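You operate a simulated robot arm through the tools that you are given. There is no shell and no other tool. Be economical: measure what you need, move in short steps, check, and stop when the job is done.

You run a simulated robot arm. Do the job below in one go: nothing can be reset, and whatever is moved stays where it is left.

JOB
Turn the filter dial to 500. Take the tub from the store bench top and leave it on the side bench top. Push the fridge door shut. Put one of the gas jars from the island bench top on the black tile. Turn the wall channel dial to 6. Put one of the caps from the island bench top on the lower shelf of the cart. Take the short cylinder on the island bench top and put it away on the table half by the wall bench. Put the jar labelled "J3" from the island bench top in the floor of the sink. Pull the rolls drawer open. The order is free. Set down upright: tub, gas jar, cap, short cylinder, jar.
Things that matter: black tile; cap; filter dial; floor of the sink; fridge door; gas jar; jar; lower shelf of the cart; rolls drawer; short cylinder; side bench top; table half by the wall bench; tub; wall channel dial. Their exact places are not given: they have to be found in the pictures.

The check looks at the end state, three seconds after you hand in, the way a careful person would. Anything else that was tipped, shoved, dropped, spilled or broken makes it a failure. A push-on lid holds only when it is set on centred and level and pressed home; a screw cap is set on level and turned clockwise until tight.

ROBOT AND FRAMES
A 5-joint arm with a fingered hand on a trunk, on a base that drives. Base frame: it is fixed to the floor where the robot stands at the start and does not move with it; the origin is under the middle of the robot, x ahead of it, y to its left, z up. Units: m, degrees, N and s.
With the tool pointing down near the work surface it reaches from about 0.2 to 0.54 m from the robot's upright axis, wherever it stands. Its first joint turns from -115.0 to 115.0 degrees. Places, roughly: black tile [-3.5, 0, 0.75]; cap (6x6x3 cm) [-7.4, -0.9, 0.9]; cap (8x8x16 cm) [-7.3, -0.9, 0.9]; filter dial [0.5, 0.2, 0.9]; floor of the sink (42x26 cm) [-12.3, 1.38, 0.68]; fridge door [0.3, -2, 0.4]; gas jar [-3.25, -0.25, 1]; jar [-10.5, 0, 1]; lower shelf of the cart [-4.5, 1.7, 0.2]; rolls drawer [0.6, -1, 0.7]; short cylinder [-9.5, 0.5, 0.75]; side bench top [-0.5, 1.6, 0.8]; table half by the wall bench [-1.2, -0.8, 0.8]; tub [0.5, -1.5, 1]; wall channel dial [-5.8, -2.5, 1.1]. The tool tilts only in the upright plane through the base axis and itself; it spins freely about its own axis. Payload 2.9 kg.
The TCP is the grasp point between the finger pads, 0.022 m short of the fingertips. In the tool frame z runs along the fingers and y along their closing line. Largest opening 0.124 m; the body of the gripper starts 0.06 m behind the TCP. The gripper is a hand of 3 fingers: y runs from the thumb to the fingers, the wrist lies at [0, 0, -0.218] in the tool frame, and closing takes about 1.5 s.
Orientation is that of the tool frame in the base frame, as [roll, pitch, yaw] about the fixed x, y, z axes, in that order (R = Rz(yaw) Ry(pitch) Rx(roll)). With the fingers straight down and closing along the base's y, the tool's x points along the base's -x, its y along +y and its z along -z.

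CONTROLS
- The arm moves only by the tool apply_moves. Its argument "motion" is a list of rows, each a list of 6 numbers: the shift along the base's x, y, z in m, then the turn, a rotation vector about the base's x, y, z in degrees. In form: [[tx, ty, tz, ax, ay, az], ...]. A call has 1 to 8 rows; each row is the pose to reach, as a shift and turn from the pose commanded when the call began. "gripper" is the gripper command, from -1 (shut) to 1 (fully open), values between in proportion, set as the call begins (left out, the last holds). Each row takes 0.2 s and may step no farther than 0.05 m and 8.6 degrees from the row before; otherwise, or with a gripper value out of range, the whole call is refused. Where a pose cannot be reached the arm comes as near as it can. A force on the tool above 40 N (or 10 N above the force at the start of the call, whichever is more), or a blocked arm, ends the call early, and 0.2 s more pass. Each finger travels about 0.153 m/s and halts on what it meets, pressing with about 27 N; the grip force reading is that of the motor and also rises with nothing between the fingers. The clock runs only during rows and for 0.2 s after the last one: add rows that repeat a pose to give the fingers time. It gives the time, the measured TCP pose, the force on the tool (base axes), the opening and the grip force at its end, in the units of the frame above (readings bear some noise), with the torque about the TCP (base axes, N m) and any sound that the robot's microphone picked up, and new pictures: "pictures" is both (left out), scene, wrist or none.
- Cameras (640 x 400 px; columns grow to the right, rows downward): "scene" is now at [-0.0004, 0.1114, 1.7364]; the picture's right is [-0.50, -0.87, 0.00], its down [-0.73, 0.42, -0.53] and it looks along [0.46, -0.27, -0.85] (base axes); focal length 262 px, centre (320, 200). "wrist" rides on the gripper at [0.064, -0.037, -0.075] in the tool frame; the picture's right is [0.50, 0.87, 0.00], its down [-0.62, 0.36, -0.70] and it looks along [-0.61, 0.35, 0.71] (tool axes); focal length 230 px, centre (320, 200).
- lift_body(by): slides the trunk up (or, below 0, down) by that many m; the arm and the scene camera ride with it, the base frame stays. It gives what a move gives, with no picture.
- roll_base(legs): drives the robot by 1 to 6 legs, each [ahead, left, turn to the left] in m, m and degrees, along the robot's own axes; the way and the turn of a leg run together, so that a leg with both is an arc; at most 1.5 m and 180 degrees a leg. The arm and the cameras ride along, it lands a little off, and it stops where it bumps. It gives what a move gives, and a new picture of the scene camera.
- finger_targets(finger1, finger2, thumb_bend): sets how far each is bent, from 0 (flat) to 1 (curled in); at 0.3 the hand is open as for a grip, at 0.7 the pads meet at the TCP. One left out holds its place. A second passes; each finger stops where it meets its share of the squeeze, and holds until it gets a number again. A gripper value or a shape takes the hand back. It gives what a move gives, with no picture; readings hold the bend of each and the force on the fingers (four entries, about 0 where the hand has none), thumb and palm.
- grasp_type(shape): the hand has 3 fingers and takes this shape, open, in about a second: jaw (thumb against the fingers, like two jaws); tri (thumb and two fingers); tip (a fingertip pinch); poke (one finger out to press); point (the index stretched); flat (the hand flat); cup (the hand cupped); fist (a fist). The gripper value then closes the fingers along that shape, each until it touches; the sizes above hold for jaw. It gives what a move gives, with no picture.
- pan_tilt(pan, tilt): turns the head with the scene camera to pan (to the left, within 155 degrees either way) and tilt (down, from -29 to 69), counted from straight ahead of the robot. It gives what a move gives, and a new picture of the scene camera.
- locate(camera, pixels): for up to 12 pixels [column, row] of the newest picture of that camera ("zoom" is the newest enlarged one), the place [x, y, z] in the base frame of the surface seen there, good to about 0.002 m. No time passes.
- inspect(camera, box): a new picture of the part [left, top, right, bottom] of that camera's present view, enlarged. No time passes.
- hand_in(): hands the job in; it is judged then, once.

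Work in short steps. Measure before you move; look again where a grasp or a placing could have gone wrong, and mend it. You have 138 turns and 260 pictures in all, those below and enlarged ones among them. Open the gripper and draw the arm clear of the work before you hand the job in, unless the task says otherwise; then end with one line.

The tools are called after "Request:" as name(argument=value, ...) on one line, values as JSON. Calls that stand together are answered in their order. apply_moves: Moves the arm, as the interface text tells. Its arguments: {"type":"object","properties":{"motion":{"type":"array"},"gripper":{"type":"number"},"pictures":{"type":"string","enum":["both","scene","wrist","none"]}},"required":["motion"]} The other tools are called the same way: lift_body (by) slides the trunk up or down; grasp_type (shape) gives the hand a shape; finger_targets (finger1, finger2, thumb_bend) moves the fingers one by one; roll_base (legs) drives the base; pan_tilt (pan, tilt) turns the head that bears the scene camera; locate (camera, pixels) gives the place of the surface under pixels of a picture; inspect (camera, box) takes an enlarged picture of a part of a camera's view; hand_in () hands the job in.

At the start:

```text
t: 0.0
ee_pos: [0.3804, -0.051, 1.2134]
ee_rot: [179.9, 0.0, -180.0]
wrist_force: [-0.6, -1.1, 0.6]
moment: [-0.03, -0.01, -0.02]
width: 0.124
finger_force: 0.1
shape: jaw
bend: [0.3, 0.3, 0.3]
finger forces: [0.0, 0.0, 0.0, 0.0, 0.0, 0.1]
trunk travel left (down, up): [-0.85, 0.14]
robot x, y, heading: [0.0015, 0.0008, -0.2]
head pan, tilt: [-30.0, 58.0]
```

scene: 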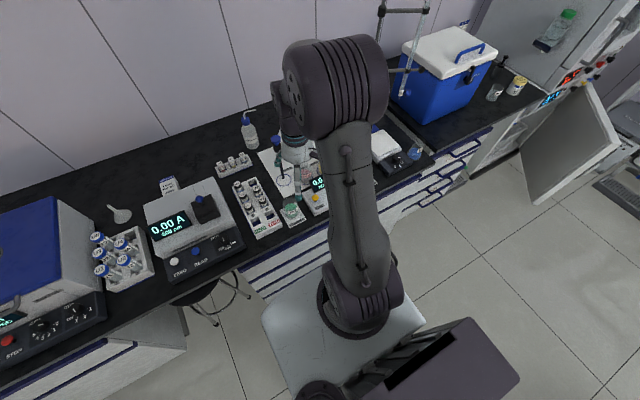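
wrist: 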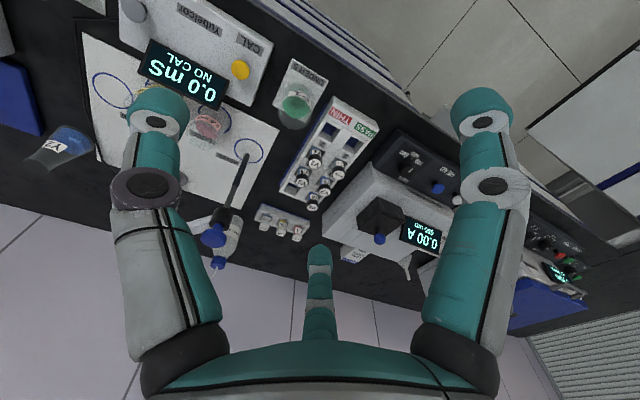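

The photometer (around scene pixel 195,230) seems to carry the filter dial. I enlarge it.

Request:
inspect(camera="scene", box=[130, 160, 270, 290])

Request:
pan_tilt(pan=30, tilt=50)

Request:
pan_tilt(pan=-70, tilt=30)

```text
3.08 times, centred on (200, 225) of scene
```

zoom: 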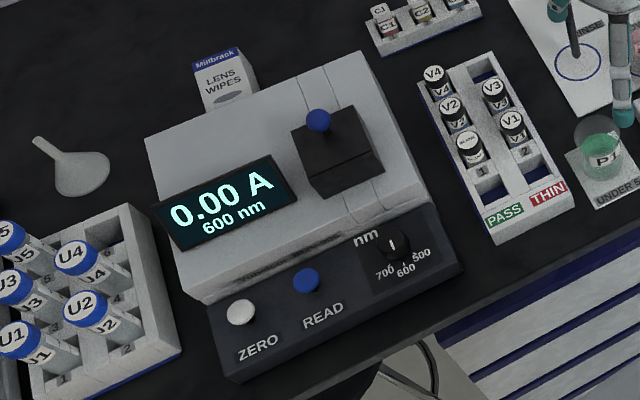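

```text
t: 1.3
ee_pos: [0.3804, -0.0506, 1.2151]
ee_rot: [180.0, 0.0, 179.9]
wrist_force: [-0.1, 0.0, 0.8]
moment: [0.03, 0.01, -0.02]
width: 0.1239
finger_force: 0.0
shape: jaw
bend: [0.3, 0.3, 0.3]
finger forces: [0.1, 0.0, 0.0, 0.1, 0.0, 0.0]
trunk travel left (down, up): [-0.85, 0.14]
robot x, y, heading: [-0.0005, 0.001, 0.3]
head pan, tilt: [30.0, 50.0]
```

scene: 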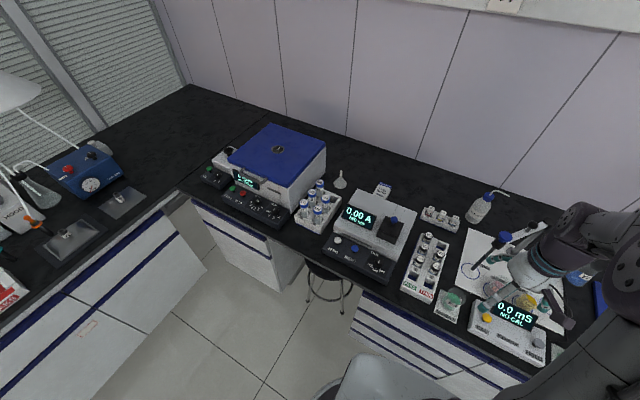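

```text
t: 3.1
ee_pos: [0.381, -0.0503, 1.2153]
ee_rot: [-180.0, 0.0, -180.0]
wrist_force: [-0.6, 0.1, 1.3]
moment: [-0.01, 0.0, 0.0]
width: 0.1238
finger_force: 0.0
shape: jaw
bend: [0.3, 0.3, 0.3]
finger forces: [0.0, 0.0, 0.1, 0.1, 0.0, 0.1]
trunk travel left (down, up): [-0.85, 0.14]
robot x, y, heading: [-0.0017, -0.0001, -0.1]
head pan, tilt: [-70.0, 30.0]
```

scene: 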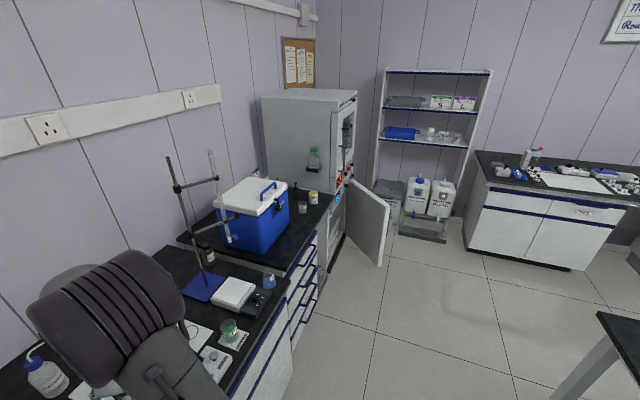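

Store bench shows the cool box, small vessels near (303,207) and (314,197), fridge door at (368,220). I enlarge those and the drawers.

Request:
inspect(camera="scene", box=[250, 170, 350, 235])

Request:
inspect(camera="scene", box=[230, 220, 390, 340])

Request:
pan_tilt(pan=60, tilt=35)

Request:
pan_tilt(pan=-140, tilt=25)

Request:
pan_tilt(pan=140, tilt=20)

```text
6.15 times, centred on (300, 202) of scene
```

zoom: 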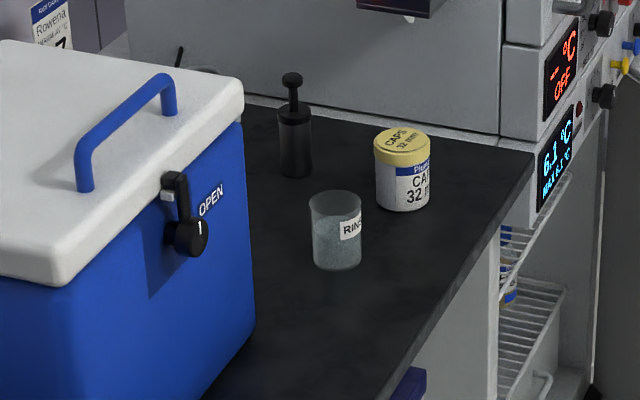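

```text
3.33 times, centred on (310, 280) of scene
```

zoom: 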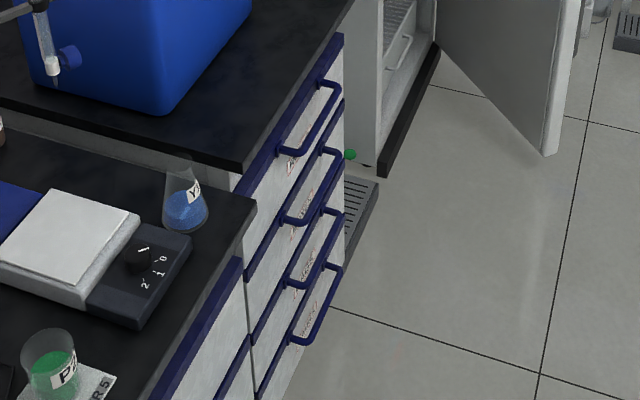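

```text
t: 5.2
ee_pos: [0.3811, -0.0512, 1.2153]
ee_rot: [-179.9, 0.0, -180.0]
wrist_force: [-0.5, -0.3, 0.0]
moment: [0.01, 0.0, 0.01]
width: 0.124
finger_force: 0.2
shape: jaw
bend: [0.3, 0.3, 0.3]
finger forces: [0.0, 0.0, 0.1, 0.0, 0.1, 0.0]
trunk travel left (down, up): [-0.85, 0.14]
robot x, y, heading: [0.0027, -0.0007, 0.1]
head pan, tilt: [60.0, 35.0]
```

scene: 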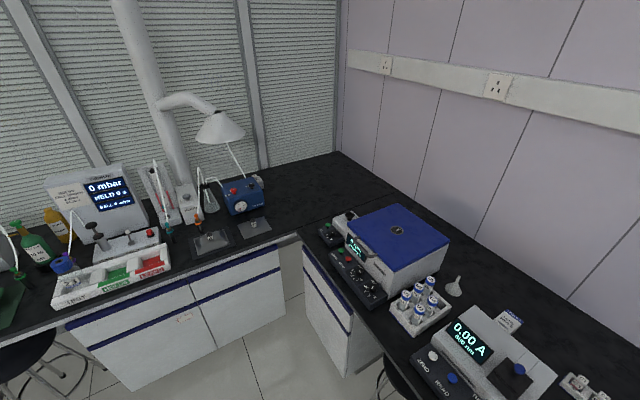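

```text
t: 8.1
ee_pos: [0.3807, -0.0503, 1.2149]
ee_rot: [180.0, 0.0, 180.0]
wrist_force: [0.3, 0.7, -0.3]
moment: [0.0, -0.02, -0.04]
width: 0.124
finger_force: 0.1
shape: jaw
bend: [0.3, 0.3, 0.3]
finger forces: [0.0, 0.0, 0.1, 0.0, 0.0, 0.1]
trunk travel left (down, up): [-0.85, 0.14]
robot x, y, heading: [0.0018, -0.003, -0.1]
head pan, tilt: [-140.0, 25.0]
```

scene: 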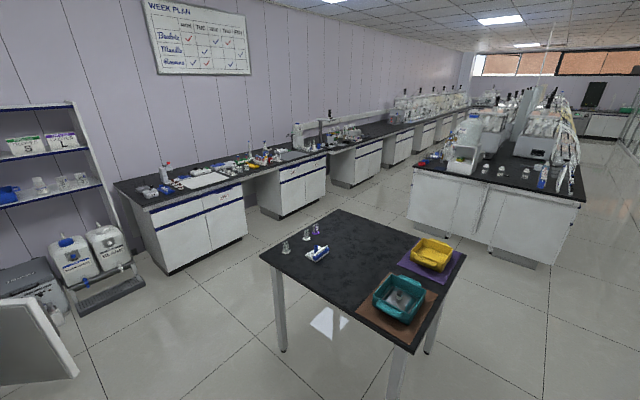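

```text
t: 12.0
ee_pos: [0.3811, -0.05, 1.2134]
ee_rot: [-179.9, 0.0, 179.9]
wrist_force: [0.6, -0.2, 0.6]
moment: [0.0, 0.0, 0.02]
width: 0.124
finger_force: 0.0
shape: jaw
bend: [0.3, 0.3, 0.3]
finger forces: [0.0, 0.0, 0.0, 0.0, 0.1, 0.0]
trunk travel left (down, up): [-0.85, 0.14]
robot x, y, heading: [0.0007, -0.0001, -0.5]
head pan, tilt: [140.0, 20.0]
```

scene: 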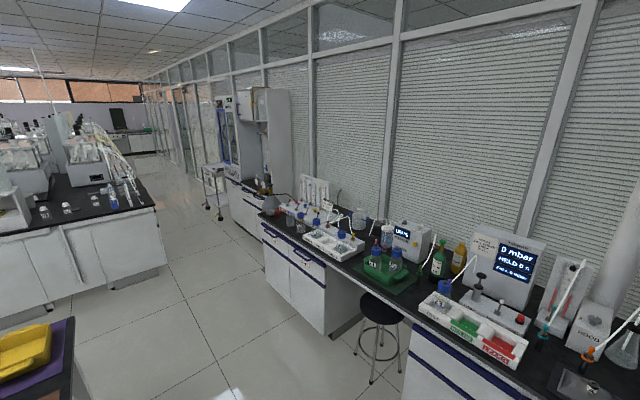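

Layout is clear. First the filter dial: turn the head back to it and locate it.

Request:
pan_tilt(pan=15, tilt=60)

Request:
inspect(camera="scene", box=[260, 160, 400, 250])

```text
t: 14.0
ee_pos: [0.3818, -0.05, 1.2148]
ee_rot: [-180.0, 0.0, -180.0]
wrist_force: [-0.1, 0.3, 0.4]
moment: [0.01, -0.01, -0.06]
width: 0.124
finger_force: 0.1
shape: jaw
bend: [0.3, 0.3, 0.3]
finger forces: [0.0, 0.0, 0.0, 0.0, 0.0, 0.0]
trunk travel left (down, up): [-0.85, 0.14]
robot x, y, heading: [-0.0018, -0.0009, 0.0]
head pan, tilt: [15.0, 60.0]
```

scene: 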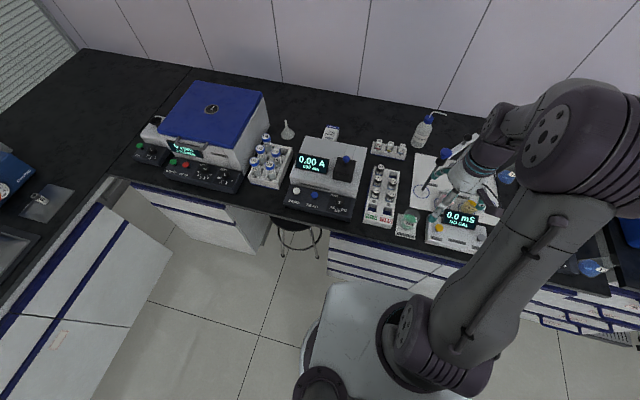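

```text
4.44 times, centred on (330, 205) of scene
```

zoom: 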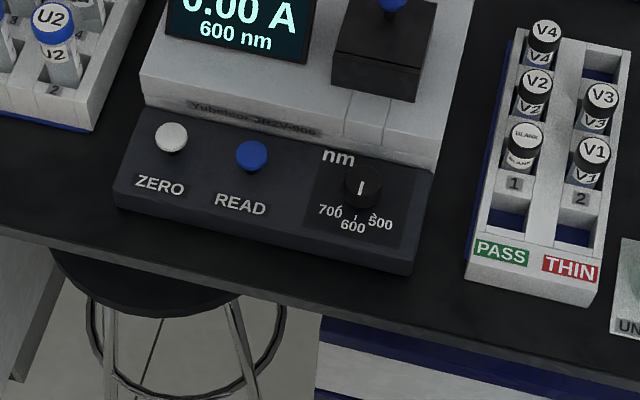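

Request:
locate(camera="zoom", pixels=[[361, 176], [361, 184], [361, 194], [345, 188], [377, 186], [340, 214], [354, 216], [374, 214], [310, 240], [410, 260], [320, 170], [425, 175]])

Request:
inspect(camera="scene", box=[322, 186, 362, 226])

```text
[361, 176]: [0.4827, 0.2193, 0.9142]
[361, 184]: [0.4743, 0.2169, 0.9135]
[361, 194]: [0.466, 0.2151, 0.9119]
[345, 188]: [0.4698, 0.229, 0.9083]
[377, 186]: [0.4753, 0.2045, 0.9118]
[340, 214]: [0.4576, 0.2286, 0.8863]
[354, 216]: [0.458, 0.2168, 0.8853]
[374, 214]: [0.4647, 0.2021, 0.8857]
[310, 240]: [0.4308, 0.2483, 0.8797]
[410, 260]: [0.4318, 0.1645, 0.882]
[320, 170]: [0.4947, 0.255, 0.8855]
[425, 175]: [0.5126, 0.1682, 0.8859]
```

```text
10.00 times, centred on (342, 206) of scene
```

zoom: 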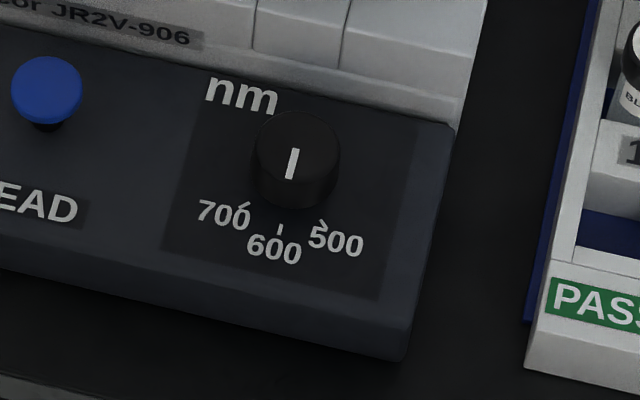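

Request:
locate(camera="zoom", pixels=[[243, 206], [279, 230], [322, 224], [290, 165], [293, 150], [296, 116], [258, 155], [336, 165], [290, 209]])

```text
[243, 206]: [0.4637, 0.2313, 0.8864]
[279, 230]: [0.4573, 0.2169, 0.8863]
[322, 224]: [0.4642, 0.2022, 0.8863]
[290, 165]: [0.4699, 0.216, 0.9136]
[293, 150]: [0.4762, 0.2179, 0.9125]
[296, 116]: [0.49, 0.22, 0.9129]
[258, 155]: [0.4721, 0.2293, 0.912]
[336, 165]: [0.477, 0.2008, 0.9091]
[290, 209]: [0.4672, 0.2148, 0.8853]
```

Dial centre is about (0.476, 0.217), top z 0.912, ticks about 47° apart; 500 lies toward -y so the dial turns +z. I check the heights of the neighbours.

Request:
locate(camera="scene", pixels=[[352, 193], [352, 190], [354, 184], [356, 176], [345, 165], [340, 180], [365, 222], [372, 195], [378, 180], [315, 194], [300, 192]])

Request:
roll_base(legs=[[0, 0.2, 0]])

```text
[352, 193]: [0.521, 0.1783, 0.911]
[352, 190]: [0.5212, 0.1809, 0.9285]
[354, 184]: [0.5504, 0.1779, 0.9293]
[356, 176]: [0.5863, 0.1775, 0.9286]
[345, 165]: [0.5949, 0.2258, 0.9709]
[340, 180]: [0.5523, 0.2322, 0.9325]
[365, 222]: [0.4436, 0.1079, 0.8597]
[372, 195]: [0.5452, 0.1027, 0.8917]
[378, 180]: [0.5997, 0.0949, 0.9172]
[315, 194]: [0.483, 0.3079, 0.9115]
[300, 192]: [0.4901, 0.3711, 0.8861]
```

```text
t: 15.6
ee_pos: [0.381, 0.1538, 1.215]
ee_rot: [-180.0, -0.1, -179.9]
wrist_force: [-0.6, -0.5, -0.5]
moment: [0.0, -0.03, 0.0]
width: 0.124
finger_force: 0.0
shape: jaw
bend: [0.3, 0.3, 0.3]
finger forces: [0.0, 0.0, 0.0, 0.0, 0.0, 0.0]
trunk travel left (down, up): [-0.85, 0.14]
robot x, y, heading: [0.003, 0.1998, 0.2]
head pan, tilt: [15.0, 60.0]
```

scene: 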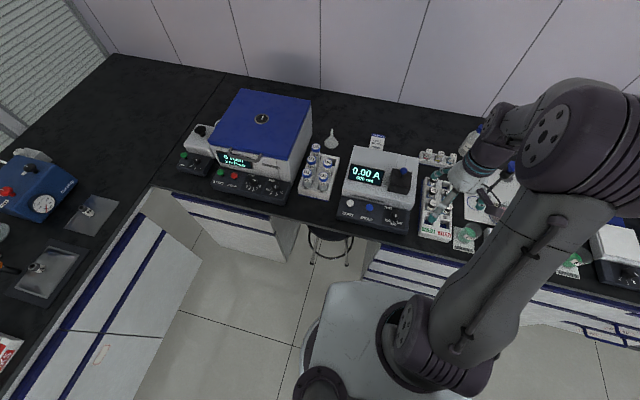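

Neighbours are low. I move above the dial with the hand half closed, then look.

Request:
apply_moves(motion=[[0.04, 0.02, 0, 0, 0, 0], [0.07, 0.045, 0, 0, 0, 0], [0.095, 0.063, -0.03, 0, 0, 0], [0.095, 0.063, -0.08, 0, 0, 0], [0.095, 0.063, -0.13, 0, 0, 0], [0.095, 0.063, -0.18, 0, 0, 0], [0.095, 0.063, -0.22, 0, 0, 0]], gripper=0.0)

```text
t: 17.2
ee_pos: [0.4735, 0.2138, 0.9951]
ee_rot: [-180.0, 0.0, -179.8]
wrist_force: [-0.2, 0.3, 1.1]
moment: [-0.02, -0.01, 0.01]
width: 0.0624
finger_force: 0.0
shape: jaw
bend: [0.36, 0.36, 0.7]
finger forces: [0.1, 0.0, 0.0, 0.0, 0.0, 0.0]
trunk travel left (down, up): [-0.85, 0.14]
robot x, y, heading: [-0.0004, 0.2055, 0.1]
head pan, tilt: [15.0, 60.0]
```

scene: 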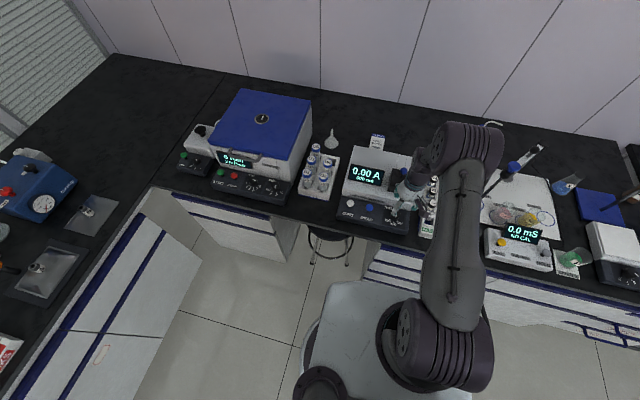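
wrist: 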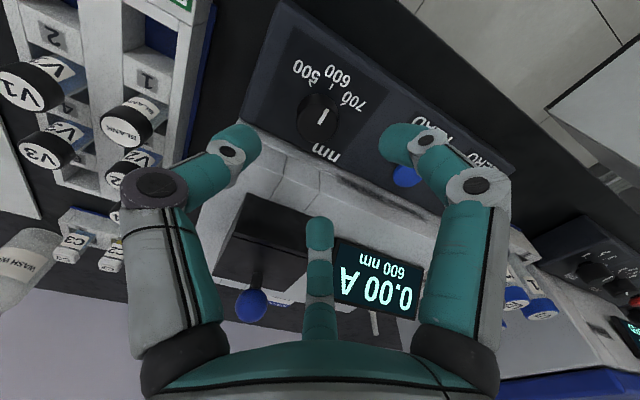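

The wrist view shows a three-finger centred grip around col 320; the dial at (321,117) is right under the TCP. I narrow the hand a bit and descend to z≈0.914.

Request:
apply_moves(motion=[[0, 0, -0.02, 0, 0, 0], [0, 0, -0.04, 0, 0, 0], [0, 0, -0.06, 0, 0, 0], [0, 0, -0.072, 0, 0, 0], [0, 0, -0.08, 0, 0, 0], [0, 0, -0.08, 0, 0, 0]], gripper=-0.2, pictures="wrist")

```text
t: 18.6
ee_pos: [0.4738, 0.2153, 0.9139]
ee_rot: [-180.0, 0.0, -179.9]
wrist_force: [-4.1, 1.1, 3.1]
moment: [0.05, -0.22, 0.13]
width: 0.0488
finger_force: 0.2
shape: jaw
bend: [0.77, 0.77, 0.7]
finger forces: [0.1, 5.6, 0.0, 0.0, 0.0, 0.1]
trunk travel left (down, up): [-0.85, 0.14]
robot x, y, heading: [-0.0025, 0.2038, 0.2]
head pan, tilt: [15.0, 60.0]
```

wrist: 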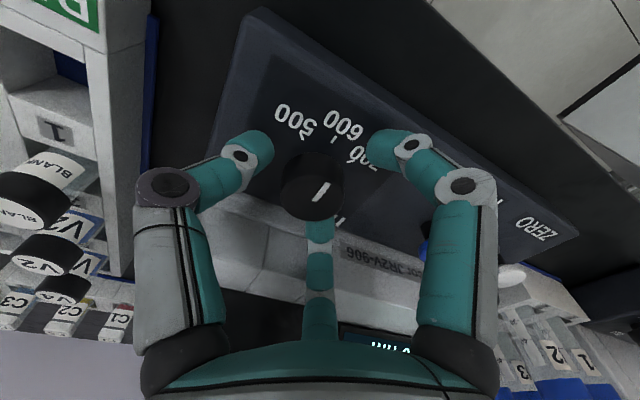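

Finger2 reads 5.6 N, and the dial sits off the TCP in the wrist image (about (312,182) rather than (320,200)). I measure it before closing.

Request:
inspect(camera="wrist", box=[240, 110, 400, 240])

Request:
locate(camera="wrist", pixels=[[282, 180], [343, 185], [312, 155], [312, 210], [321, 190], [333, 140], [306, 137], [365, 155]])

```text
3.08 times, centred on (320, 175) of wrist
```

zoom: 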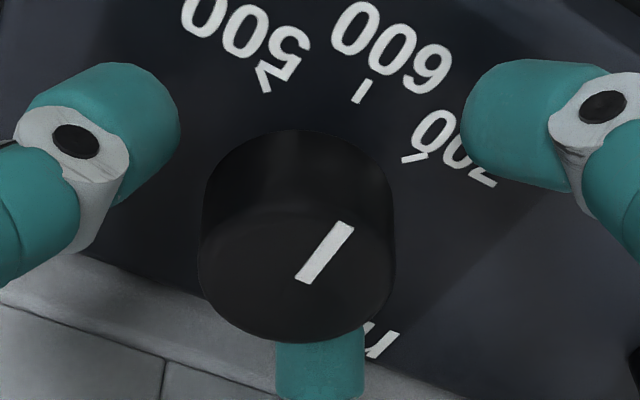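

```text
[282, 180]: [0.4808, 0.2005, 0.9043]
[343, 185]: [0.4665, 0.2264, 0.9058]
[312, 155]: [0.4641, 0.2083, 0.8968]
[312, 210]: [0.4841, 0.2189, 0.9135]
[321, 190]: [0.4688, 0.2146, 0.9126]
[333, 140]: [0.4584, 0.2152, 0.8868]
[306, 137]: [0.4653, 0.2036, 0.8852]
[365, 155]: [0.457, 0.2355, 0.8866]
```

The dial top is at about (312,195), 3 mm off the TCP. I nudge by that and close on the dial.

Request:
apply_moves(motion=[[0.003, -0.002, 0, 0, 0, 0], [0.003, -0.002, 0, 0, 0, 0], [0.003, -0.002, 0, 0, 0, 0], [0.003, -0.002, 0, 0, 0, 0], [0.003, -0.002, 0, 0, 0, 0]], gripper=-1, pictures="wrist")

```text
t: 19.8
ee_pos: [0.4762, 0.2156, 0.9152]
ee_rot: [-180.0, 0.0, -179.9]
wrist_force: [-13.9, 1.2, -7.2]
moment: [0.03, 0.27, 0.04]
width: 0.0263
finger_force: 26.7
shape: jaw
bend: [0.74, 0.77, 0.7]
finger forces: [27.3, 22.2, 0.0, 0.1, 24.4, 0.1]
trunk travel left (down, up): [-0.85, 0.14]
robot x, y, heading: [0.0018, 0.2011, 0.1]
head pan, tilt: [15.0, 60.0]
```

wrist: 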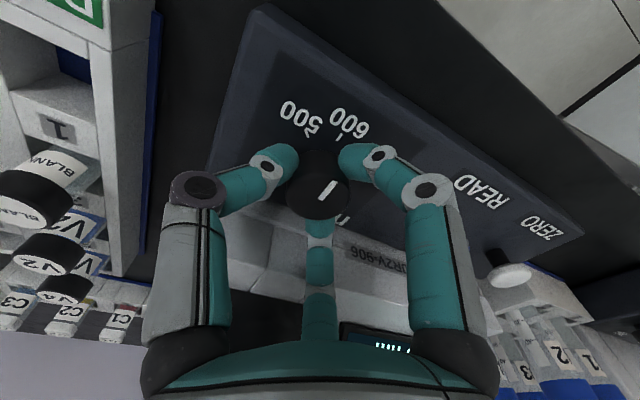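

All three fingers grip the dial. I turn it +47° about z.

Request:
apply_moves(motion=[[0, 0, 0, 0, 0, 8], [0, 0, 0, 0, 0, 16], [0, 0, 0, 0, 0, 24], [0, 0, 0, 0, 0, 32], [0, 0, 0, 0, 0, 40], [0, 0, 0, 0, 0, 47], [0, 0, 0, 0, 0, 47]], pictures="wrist")

Request:
inspect(camera="wrist", box=[240, 100, 400, 230])

```text
t: 21.4
ee_pos: [0.4771, 0.213, 0.9151]
ee_rot: [180.0, 0.1, -132.9]
wrist_force: [-9.7, -8.4, -7.6]
moment: [-0.22, 0.21, -0.19]
width: 0.0261
finger_force: 26.3
shape: jaw
bend: [0.74, 0.77, 0.7]
finger forces: [26.0, 22.4, 0.0, 0.1, 25.5, 0.0]
trunk travel left (down, up): [-0.85, 0.14]
robot x, y, heading: [0.0026, 0.2055, 0.3]
head pan, tilt: [15.0, 60.0]
```

wrist: 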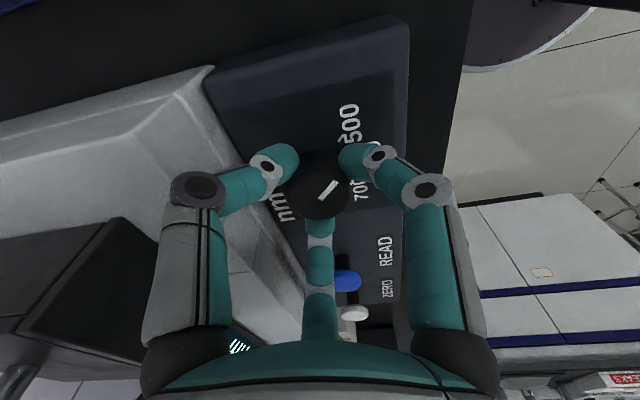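

```text
3.08 times, centred on (320, 165) of wrist
```

zoom: 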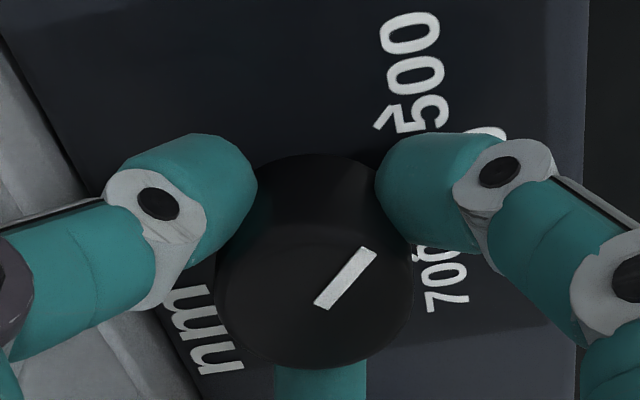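

The dial slipped a little in the fingers. I measure the pointer line and the 500 tick.

Request:
locate(camera="zoom", pixels=[[323, 301], [368, 254], [385, 115], [435, 268], [225, 270], [405, 270], [315, 360], [318, 185]])

```text
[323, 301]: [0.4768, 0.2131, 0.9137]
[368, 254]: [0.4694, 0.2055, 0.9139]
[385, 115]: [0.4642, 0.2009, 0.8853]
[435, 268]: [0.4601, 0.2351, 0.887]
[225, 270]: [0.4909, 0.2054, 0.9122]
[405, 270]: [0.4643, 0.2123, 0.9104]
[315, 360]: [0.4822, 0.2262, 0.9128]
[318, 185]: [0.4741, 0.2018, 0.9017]
```

The line now points about 46° toward 500. I open, lift and check the display and pointer.

Request:
apply_moves(motion=[[0, 0, 0, 0, 0, 0], [0, 0, 0, 0, 0, 0], [0, 0, 0.03, 0, 0, 0], [0, 0, 0.07, 0, 0, 0], [0, 0, 0.1, 0, 0, 0]], gripper=-0.1)

Request:
inspect(camera="wrist", box=[250, 50, 410, 180])

Request:
inspect(camera="scene", box=[340, 150, 430, 230])

```text
t: 22.6
ee_pos: [0.4806, 0.216, 1.0117]
ee_rot: [-180.0, -0.1, -133.0]
wrist_force: [0.0, 0.0, 0.6]
moment: [-0.01, -0.06, 0.0]
width: 0.0551
finger_force: 0.0
shape: jaw
bend: [0.39, 0.39, 0.7]
finger forces: [0.0, 0.0, 0.0, 0.1, 0.1, 0.0]
trunk travel left (down, up): [-0.85, 0.14]
robot x, y, heading: [0.0004, 0.2054, -0.1]
head pan, tilt: [15.0, 60.0]
```

scene: 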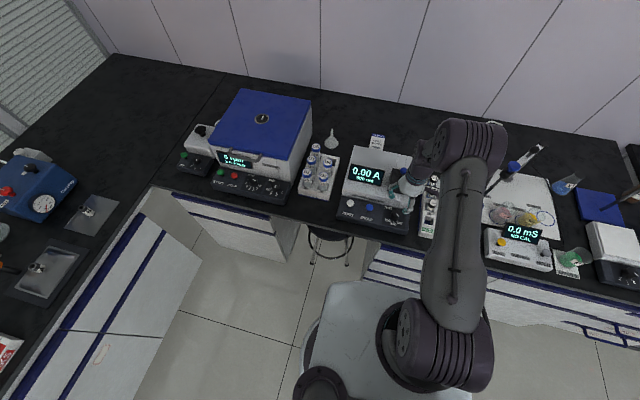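
wrist: 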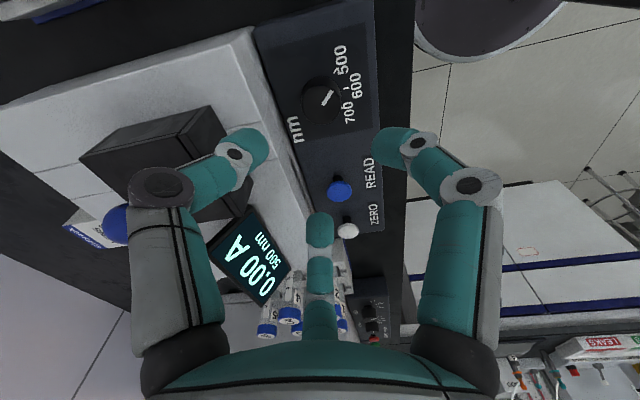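

```text
3.08 times, centred on (330, 115) of wrist
```

zoom: 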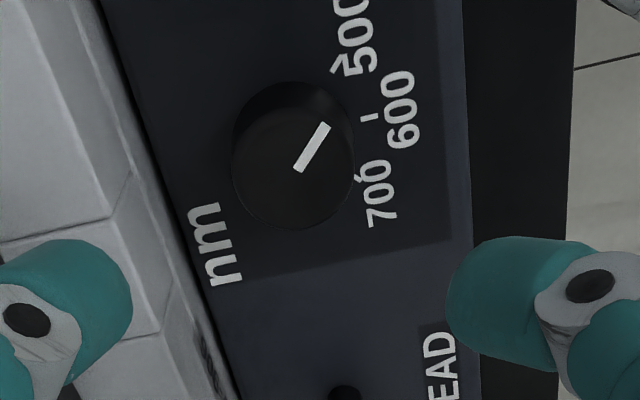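

```text
5.00 times, centred on (385, 190) of scene
```

zoom: 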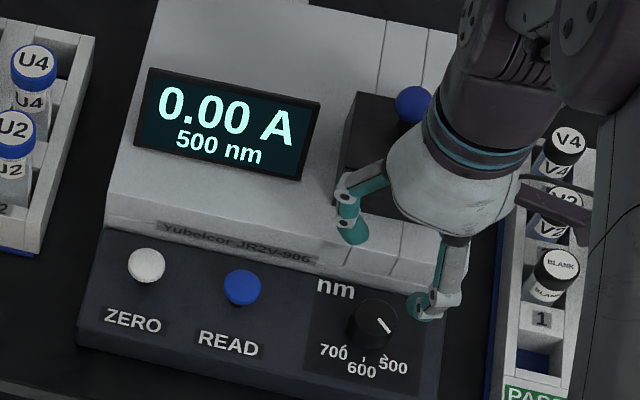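

Display reads 500 nm: done. I raise and retract the arm, then drive back and right toward the store bench.

Request:
apply_moves(motion=[[-0.01, 0, 0.05, 0, 0, 0], [-0.04, 0, 0.1, 0, 0, 0], [-0.08, 0, 0.15, 0, 0, 0], [-0.12, 0, 0.2, 0, 0, 0], [-0.15, 0, 0.24, 0, 0, 0]], pictures="none")

Request:
roll_base(legs=[[-0.3, 0, 0], [0, -1.2, 0]])

Request:
pan_tilt(pan=-20, tilt=45)

```text
refused: row 1 steps farther than a row can; nothing moved
```

```text
t: 30.3
ee_pos: [0.1746, -0.9933, 1.013]
ee_rot: [180.0, 0.0, -133.8]
wrist_force: [0.8, -0.3, 0.3]
moment: [0.0, -0.03, -0.01]
width: 0.0555
finger_force: 0.0
shape: jaw
bend: [0.39, 0.39, 0.7]
finger forces: [0.1, 0.1, 0.0, 0.1, 0.1, 0.1]
trunk travel left (down, up): [-0.85, 0.14]
robot x, y, heading: [-0.3053, -1.0, -0.9]
head pan, tilt: [15.0, 60.0]
```

scene: 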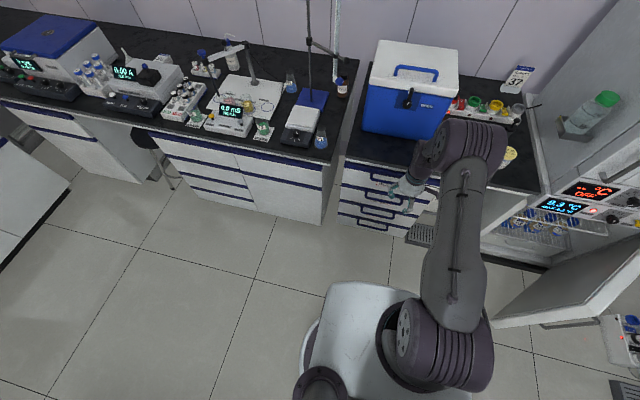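

```text
t: 31.4
ee_pos: [0.1738, -0.9937, 1.012]
ee_rot: [-180.0, 0.0, -133.8]
wrist_force: [0.1, -0.8, 1.0]
moment: [-0.01, -0.01, 0.03]
width: 0.0558
finger_force: 0.1
shape: jaw
bend: [0.39, 0.39, 0.7]
finger forces: [0.0, 0.1, 0.1, 0.0, 0.1, 0.0]
trunk travel left (down, up): [-0.85, 0.14]
robot x, y, heading: [-0.3063, -0.9986, -0.5]
head pan, tilt: [-20.0, 45.0]
```

scene: 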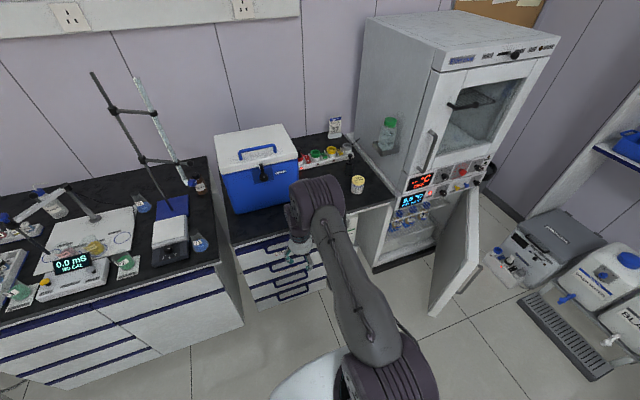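

The first move was refused but the drive stayed clear. I look at the drawers and the bench.

Request:
inspect(camera="scene", box=[220, 200, 350, 310])

Request:
inspect(camera="scene", box=[280, 110, 410, 215])

```text
3.64 times, centred on (285, 255) of scene
```

zoom: 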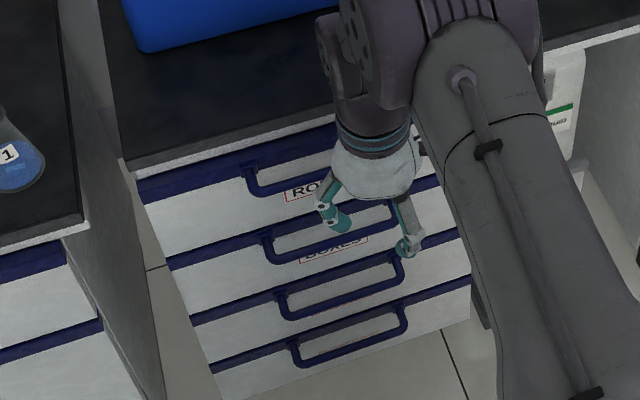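

```text
3.81 times, centred on (345, 162) of scene
```

zoom: 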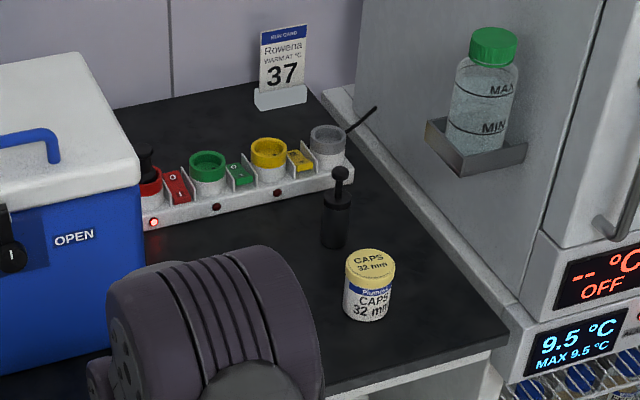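

Top drawer is "RO(LLS)"; the tub is the yellow-lidded CAPS one. I swing the arm leftwards/back to uncover the drawer front.

Request:
apply_moves(motion=[[-0.02, 0.04, 0.0, 0, 0, 0], [-0.05, 0.08, 0.0, 0, 0, 0], [-0.08, 0.12, 0.0, 0, 0, 0], [-0.11, 0.16, 0.0, 0, 0, 0], [-0.14, 0.2, 0.0, 0, 0, 0], [-0.17, 0.24, 0.0, 0, 0, 0], [-0.2, 0.27, 0.0, 0, 0, 0]], gripper=0.3, pictures="scene")

Request:
inspect(camera="scene", box=[220, 200, 350, 310])

```text
t: 33.0
ee_pos: [-0.0313, -0.7223, 1.0119]
ee_rot: [-179.9, 0.1, -133.9]
wrist_force: [0.4, -0.4, 0.3]
moment: [-0.02, 0.0, -0.01]
width: 0.0801
finger_force: 0.1
shape: jaw
bend: [0.31, 0.31, 0.7]
finger forces: [0.0, 0.0, 0.0, 0.0, 0.0, 0.0]
trunk travel left (down, up): [-0.85, 0.14]
robot x, y, heading: [-0.306, -0.9988, -1.0]
head pan, tilt: [-20.0, 45.0]
```

scene: 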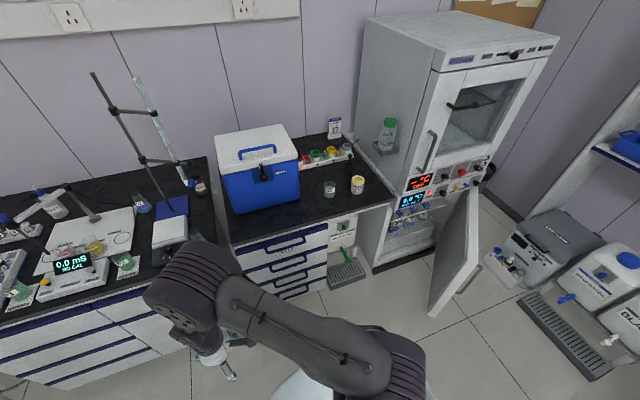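

```text
3.64 times, centred on (285, 255) of scene
```

zoom: 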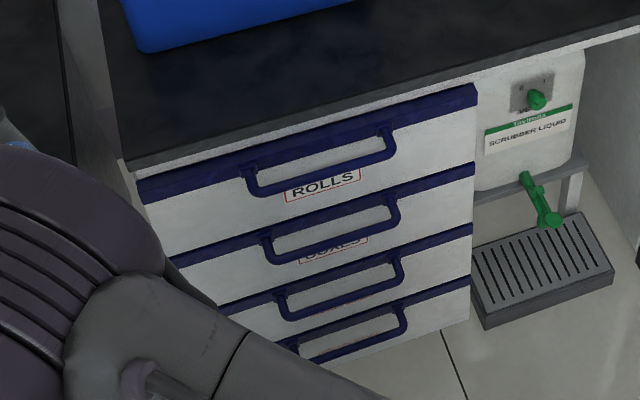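

Request:
locate(camera="zoom", pixels=[[250, 178], [262, 190], [325, 173], [390, 154], [388, 135], [320, 150], [300, 145], [130, 165], [470, 80], [200, 215], [330, 185], [250, 130]])

Request:
locate(camera="scene", pixels=[[357, 186], [357, 178], [330, 189], [395, 200], [388, 207], [429, 308], [472, 260], [481, 190], [455, 270], [478, 185], [400, 255], [362, 272]])

```text
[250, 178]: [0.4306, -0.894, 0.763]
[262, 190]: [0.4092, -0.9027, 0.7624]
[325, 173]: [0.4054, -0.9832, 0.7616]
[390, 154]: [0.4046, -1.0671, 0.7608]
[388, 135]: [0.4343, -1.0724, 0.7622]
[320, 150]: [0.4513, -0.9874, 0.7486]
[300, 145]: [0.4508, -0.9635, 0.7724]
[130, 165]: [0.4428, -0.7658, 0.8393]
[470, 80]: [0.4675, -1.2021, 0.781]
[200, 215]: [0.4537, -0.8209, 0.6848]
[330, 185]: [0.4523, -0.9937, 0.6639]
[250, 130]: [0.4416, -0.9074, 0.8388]
```

```text
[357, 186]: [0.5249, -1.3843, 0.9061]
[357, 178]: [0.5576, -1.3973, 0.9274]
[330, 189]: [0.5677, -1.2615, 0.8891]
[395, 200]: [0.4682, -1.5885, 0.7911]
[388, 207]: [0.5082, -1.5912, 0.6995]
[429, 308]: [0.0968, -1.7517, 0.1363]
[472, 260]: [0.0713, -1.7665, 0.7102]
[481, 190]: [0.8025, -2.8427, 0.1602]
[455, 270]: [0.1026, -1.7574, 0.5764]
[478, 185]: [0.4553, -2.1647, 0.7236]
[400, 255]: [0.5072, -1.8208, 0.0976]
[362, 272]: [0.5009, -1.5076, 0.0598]
```

The ROLLS handle bar is at x≈0.405, z≈0.762, y −0.90…−1.07, drawer front x≈0.452, overhang edge x≈0.442. I'll grasp it with a horizontal hand: first centre the arm and spin +44°.

Request:
apply_moves(motion=[[0.01, -0.04, 0, 0, 0, 7], [0.02, -0.08, 0, 0, 0, 14], [0.03, -0.12, 0, 0, 0, 21], [0.04, -0.16, 0, 0, 0, 28], [0.05, -0.2, 0, 0, 0, 36], [0.06, -0.235, 0, 0, 0, 44], [0.07, -0.268, 0, 0, 0, 44]], gripper=0.0, pictures="none")

Request:
lift_body(by=-0.2)

Request:
apply_moves(motion=[[0.0, 0, 0.0, 0, -8.2, 0], [0.0, 0, 0.0, 0, -16.4, 0], [0.0, 0, 0.0, 0, -24.6, 0], [0.0, 0, 0.0, 0, -32.8, 0], [0.0, 0, 0.0, 0, -41, 0], [0.0, 0, 0.0, 0, -45, 0]], pictures="none")

Request:
apply_moves(motion=[[0.0, 0, 0.0, 0, -8.2, 0], [0.0, 0, 0.0, 0, -16.4, 0], [0.0, 0, 0.0, 0, -24.6, 0], [0.0, 0, 0.0, 0, -32.8, 0], [0.0, 0, 0.0, 0, -41, 0], [0.0, 0, 0.0, 0, -45, 0]])

```text
t: 34.5
ee_pos: [0.0423, -0.9613, 1.0143]
ee_rot: [-180.0, 0.0, -89.9]
wrist_force: [0.0, 0.1, 0.1]
moment: [-0.01, 0.01, 0.02]
width: 0.0625
finger_force: 0.0
shape: jaw
bend: [0.36, 0.36, 0.7]
finger forces: [0.1, 0.0, 0.1, 0.1, 0.0, 0.0]
out of reach, approached as far as the arm can: row 7
trunk travel left (down, up): [-0.85, 0.14]
robot x, y, heading: [-0.3071, -1.0011, -0.7]
head pan, tilt: [-20.0, 45.0]
```

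```text
t: 36.7
ee_pos: [0.0426, -0.9611, 0.8139]
ee_rot: [-179.9, 0.0, -90.0]
wrist_force: [0.7, -0.1, -0.5]
moment: [0.01, -0.02, 0.0]
width: 0.0622
finger_force: 0.1
shape: jaw
bend: [0.36, 0.36, 0.7]
finger forces: [0.1, 0.1, 0.1, 0.1, 0.0, 0.1]
trunk travel left (down, up): [-0.65, 0.34]
robot x, y, heading: [-0.3042, -1.0002, -0.8]
head pan, tilt: [-20.0, 45.0]
```

```text
t: 38.1
ee_pos: [0.0591, -0.9708, 0.7939]
ee_rot: [-135.5, 5.4, -90.0]
wrist_force: [-0.9, 0.3, -0.3]
moment: [0.01, -0.04, 0.0]
width: 0.0622
finger_force: 0.0
shape: jaw
bend: [0.36, 0.36, 0.7]
finger forces: [0.1, 0.1, 0.0, 0.1, 0.0, 0.1]
out of reach, approached as far as the arm can: row 3, 4, 5, 6
trunk travel left (down, up): [-0.65, 0.34]
robot x, y, heading: [-0.3063, -0.9992, -0.8]
head pan, tilt: [-20.0, 45.0]
```

```text
t: 39.5
ee_pos: [0.1615, -0.9699, 0.7531]
ee_rot: [-91.8, 7.5, -85.9]
wrist_force: [0.5, 0.3, -0.7]
moment: [0.0, -0.01, -0.02]
width: 0.0623
finger_force: 0.1
shape: jaw
bend: [0.36, 0.36, 0.7]
finger forces: [0.1, 0.0, 0.0, 0.0, 0.0, 0.0]
out of reach, approached as far as the arm can: row 2, 3, 4, 5, 6
trunk travel left (down, up): [-0.65, 0.34]
robot x, y, heading: [-0.3091, -0.9983, -0.7]
head pan, tilt: [-20.0, 45.0]
```

scene: 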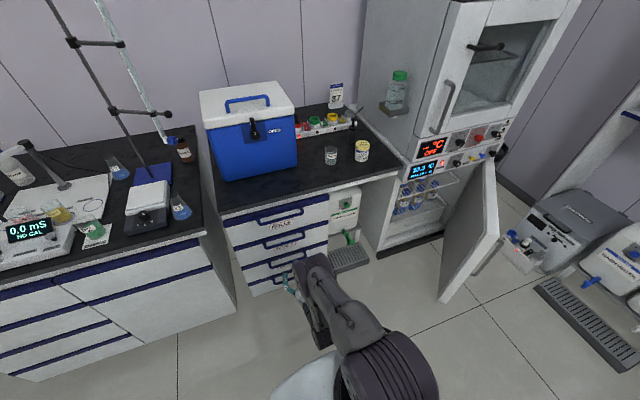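
wrist: 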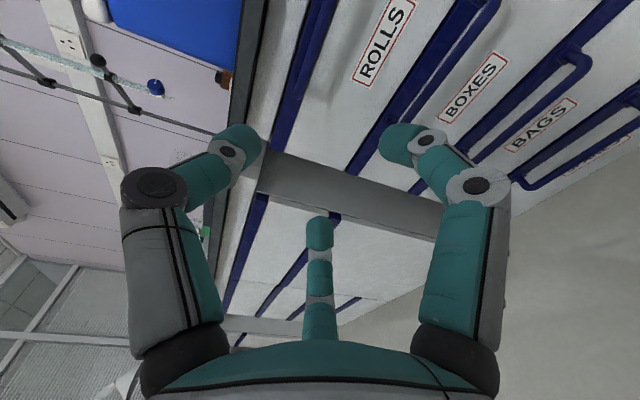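

Horizontal hand achieved at (0.16,−0.97,0.753). I advance toward the bar with the hand open, then check.

Request:
apply_moves(motion=[[0.04, 0, 0, 0, 0, 0], [0.08, 0, 0, 0, 0, 0], [0.12, 0, 0, 0, 0, 0], [0.16, 0, 0, 0, 0, 0]], gripper=0.2, pictures="wrist")

```text
t: 40.5
ee_pos: [0.3262, -0.9631, 0.7562]
ee_rot: [-91.8, 7.5, -86.6]
wrist_force: [-0.6, 0.2, 0.5]
moment: [-0.02, 0.0, 0.01]
width: 0.0739
finger_force: 0.1
shape: jaw
bend: [0.32, 0.32, 0.7]
finger forces: [0.1, 0.0, 0.0, 0.0, 0.2, 0.0]
out of reach, approached as far as the arm can: row 2, 3, 4
trunk travel left (down, up): [-0.65, 0.34]
robot x, y, heading: [-0.307, -0.9987, -0.8]
head pan, tilt: [-20.0, 45.0]
```

wrist: 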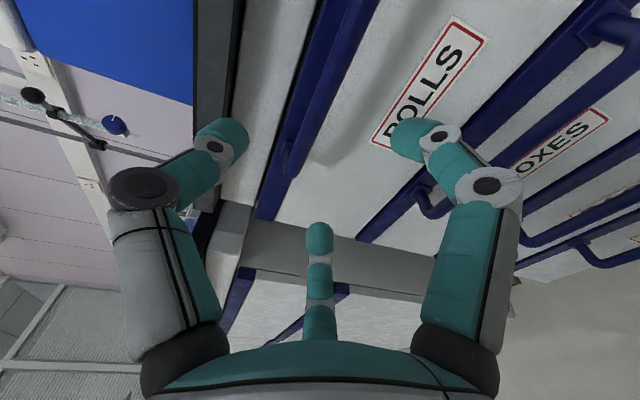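

The bar lies between thumb (left in view) and fingers. I advance the last 8 cm and close.

Request:
apply_moves(motion=[[0.03, -0.005, 0.003, 0, 0, 0], [0.06, -0.01, 0.006, 0, 0, 0], [0.078, -0.01, 0.006, 0, 0, 0], [0.078, -0.01, 0.006, 0, 0, 0]], gripper=0.2, pictures="none")

Request:
apply_moves(motion=[[0, 0, 0, 0, 0, 0], [0, 0, 0, 0, 0, 0], [0, 0, 0, 0, 0, 0], [0, 0, 0, 0, 0, 0], [0, 0, 0, 0, 0, 0]], gripper=-1)

```text
t: 41.5
ee_pos: [0.3818, -0.9603, 0.7784]
ee_rot: [-91.8, 7.5, -86.6]
wrist_force: [-1.0, -0.3, 0.0]
moment: [-0.01, 0.0, -0.03]
width: 0.0741
finger_force: 0.2
shape: jaw
bend: [0.32, 0.32, 0.7]
finger forces: [0.3, 0.0, 0.1, 0.0, 0.0, 0.0]
out of reach, approached as far as the arm can: row 1, 2, 3, 4
trunk travel left (down, up): [-0.65, 0.34]
robot x, y, heading: [-0.3074, -0.9976, -1.0]
head pan, tilt: [-20.0, 45.0]
```

```text
t: 42.7
ee_pos: [0.3809, -0.9599, 0.7778]
ee_rot: [-91.7, 7.6, -86.6]
wrist_force: [-0.5, -0.4, 1.0]
moment: [0.06, 0.02, -0.02]
width: 0.0
finger_force: 27.1
shape: jaw
bend: [0.83, 0.7, 0.7]
finger forces: [0.1, 0.0, 0.1, 0.0, 0.0, 0.0]
trunk travel left (down, up): [-0.65, 0.34]
robot x, y, heading: [-0.3063, -0.9976, -0.8]
head pan, tilt: [-20.0, 45.0]
```

scene: 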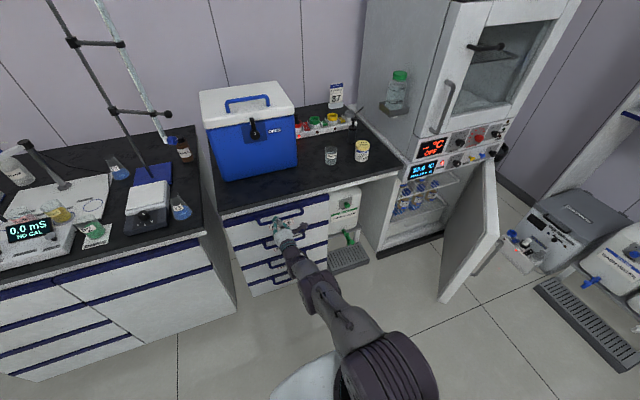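
wrist: 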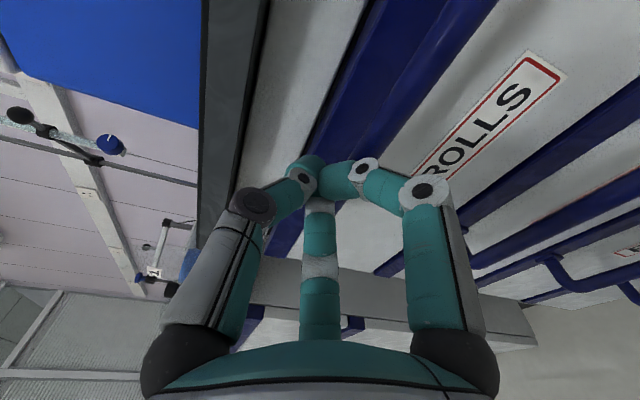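

The hand stopped 24 mm short and 16 mm high and closed on air. I back the base 5 cm, open, lower the trunk, and drive in again.

Request:
roll_base(legs=[[-0.06, 0, 0]])

Request:
apply_moves(motion=[[0, 0, 0, 0, 0, 0], [0, 0, 0, 0, 0, 0], [0, 0, 0, 0, 0, 0], [0, 0, 0, 0, 0, 0]], gripper=0.2, pictures="none")

Request:
lift_body(by=-0.017)

Request:
roll_base(legs=[[0.085, 0, 0]])

Request:
inspect(camera="wrist", box=[0, 0, 640, 400])

```text
t: 43.7
ee_pos: [0.3204, -0.958, 0.7798]
ee_rot: [-91.6, 7.5, -86.5]
wrist_force: [-0.3, 0.2, -0.2]
moment: [0.02, 0.04, -0.01]
width: 0.0001
finger_force: 26.8
shape: jaw
bend: [0.83, 0.7, 0.7]
finger forces: [0.0, 0.0, 0.0, 0.0, 0.0, 0.1]
trunk travel left (down, up): [-0.65, 0.34]
robot x, y, heading: [-0.3666, -0.9986, -0.7]
head pan, tilt: [-20.0, 45.0]
```

scene: 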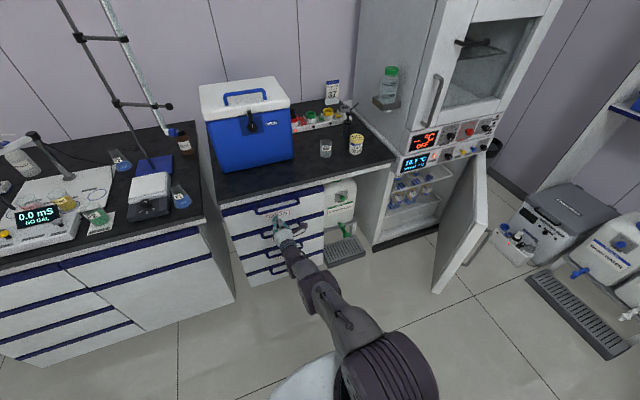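

```text
t: 44.7
ee_pos: [0.3203, -0.9578, 0.778]
ee_rot: [-91.7, 7.5, -86.6]
wrist_force: [0.0, 1.6, -1.1]
moment: [0.01, -0.01, -0.01]
width: 0.074
finger_force: 0.2
shape: jaw
bend: [0.32, 0.32, 0.7]
finger forces: [0.0, 0.1, 0.1, 0.0, 0.0, 0.0]
trunk travel left (down, up): [-0.65, 0.34]
robot x, y, heading: [-0.3671, -1.0005, -1.1]
head pan, tilt: [-20.0, 45.0]
```

```text
t: 45.3
ee_pos: [0.3206, -0.9583, 0.7611]
ee_rot: [-91.7, 7.4, -86.6]
wrist_force: [0.4, -0.3, 1.2]
moment: [0.0, 0.0, 0.0]
width: 0.0743
finger_force: 0.0
shape: jaw
bend: [0.32, 0.32, 0.7]
finger forces: [0.0, 0.1, 0.1, 0.0, 0.1, 0.0]
trunk travel left (down, up): [-0.633, 0.357]
robot x, y, heading: [-0.3646, -0.9999, -0.7]
head pan, tilt: [-20.0, 45.0]
```

```text
t: 46.4
ee_pos: [0.4051, -0.9608, 0.7601]
ee_rot: [-91.8, 7.4, -86.6]
wrist_force: [0.7, -0.9, -0.5]
moment: [-0.01, -0.02, 0.02]
width: 0.0742
finger_force: 0.0
shape: jaw
bend: [0.32, 0.32, 0.7]
finger forces: [0.0, 0.0, 0.1, 0.0, 0.0, 0.0]
trunk travel left (down, up): [-0.633, 0.357]
robot x, y, heading: [-0.2867, -0.9994, -1.1]
head pan, tilt: [-20.0, 45.0]
```

scene: 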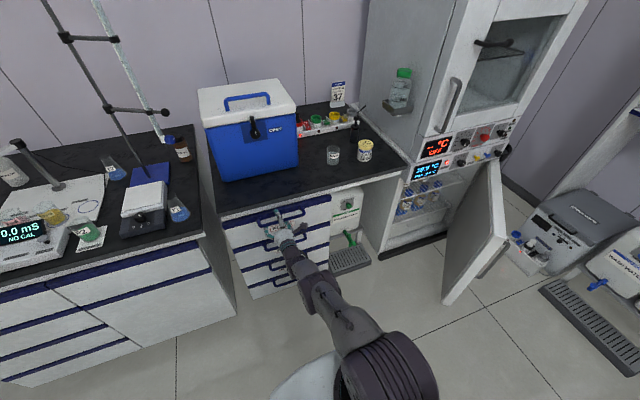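

```text
1.00 times, centred on (320, 200) of wrist (not enlarged: the box is as wide or as high as the picture)
```

zoom: 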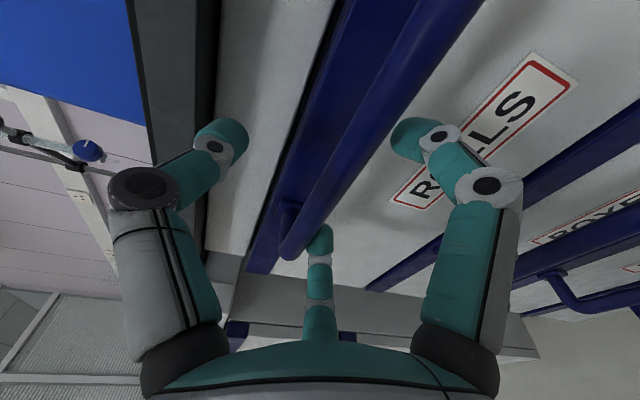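

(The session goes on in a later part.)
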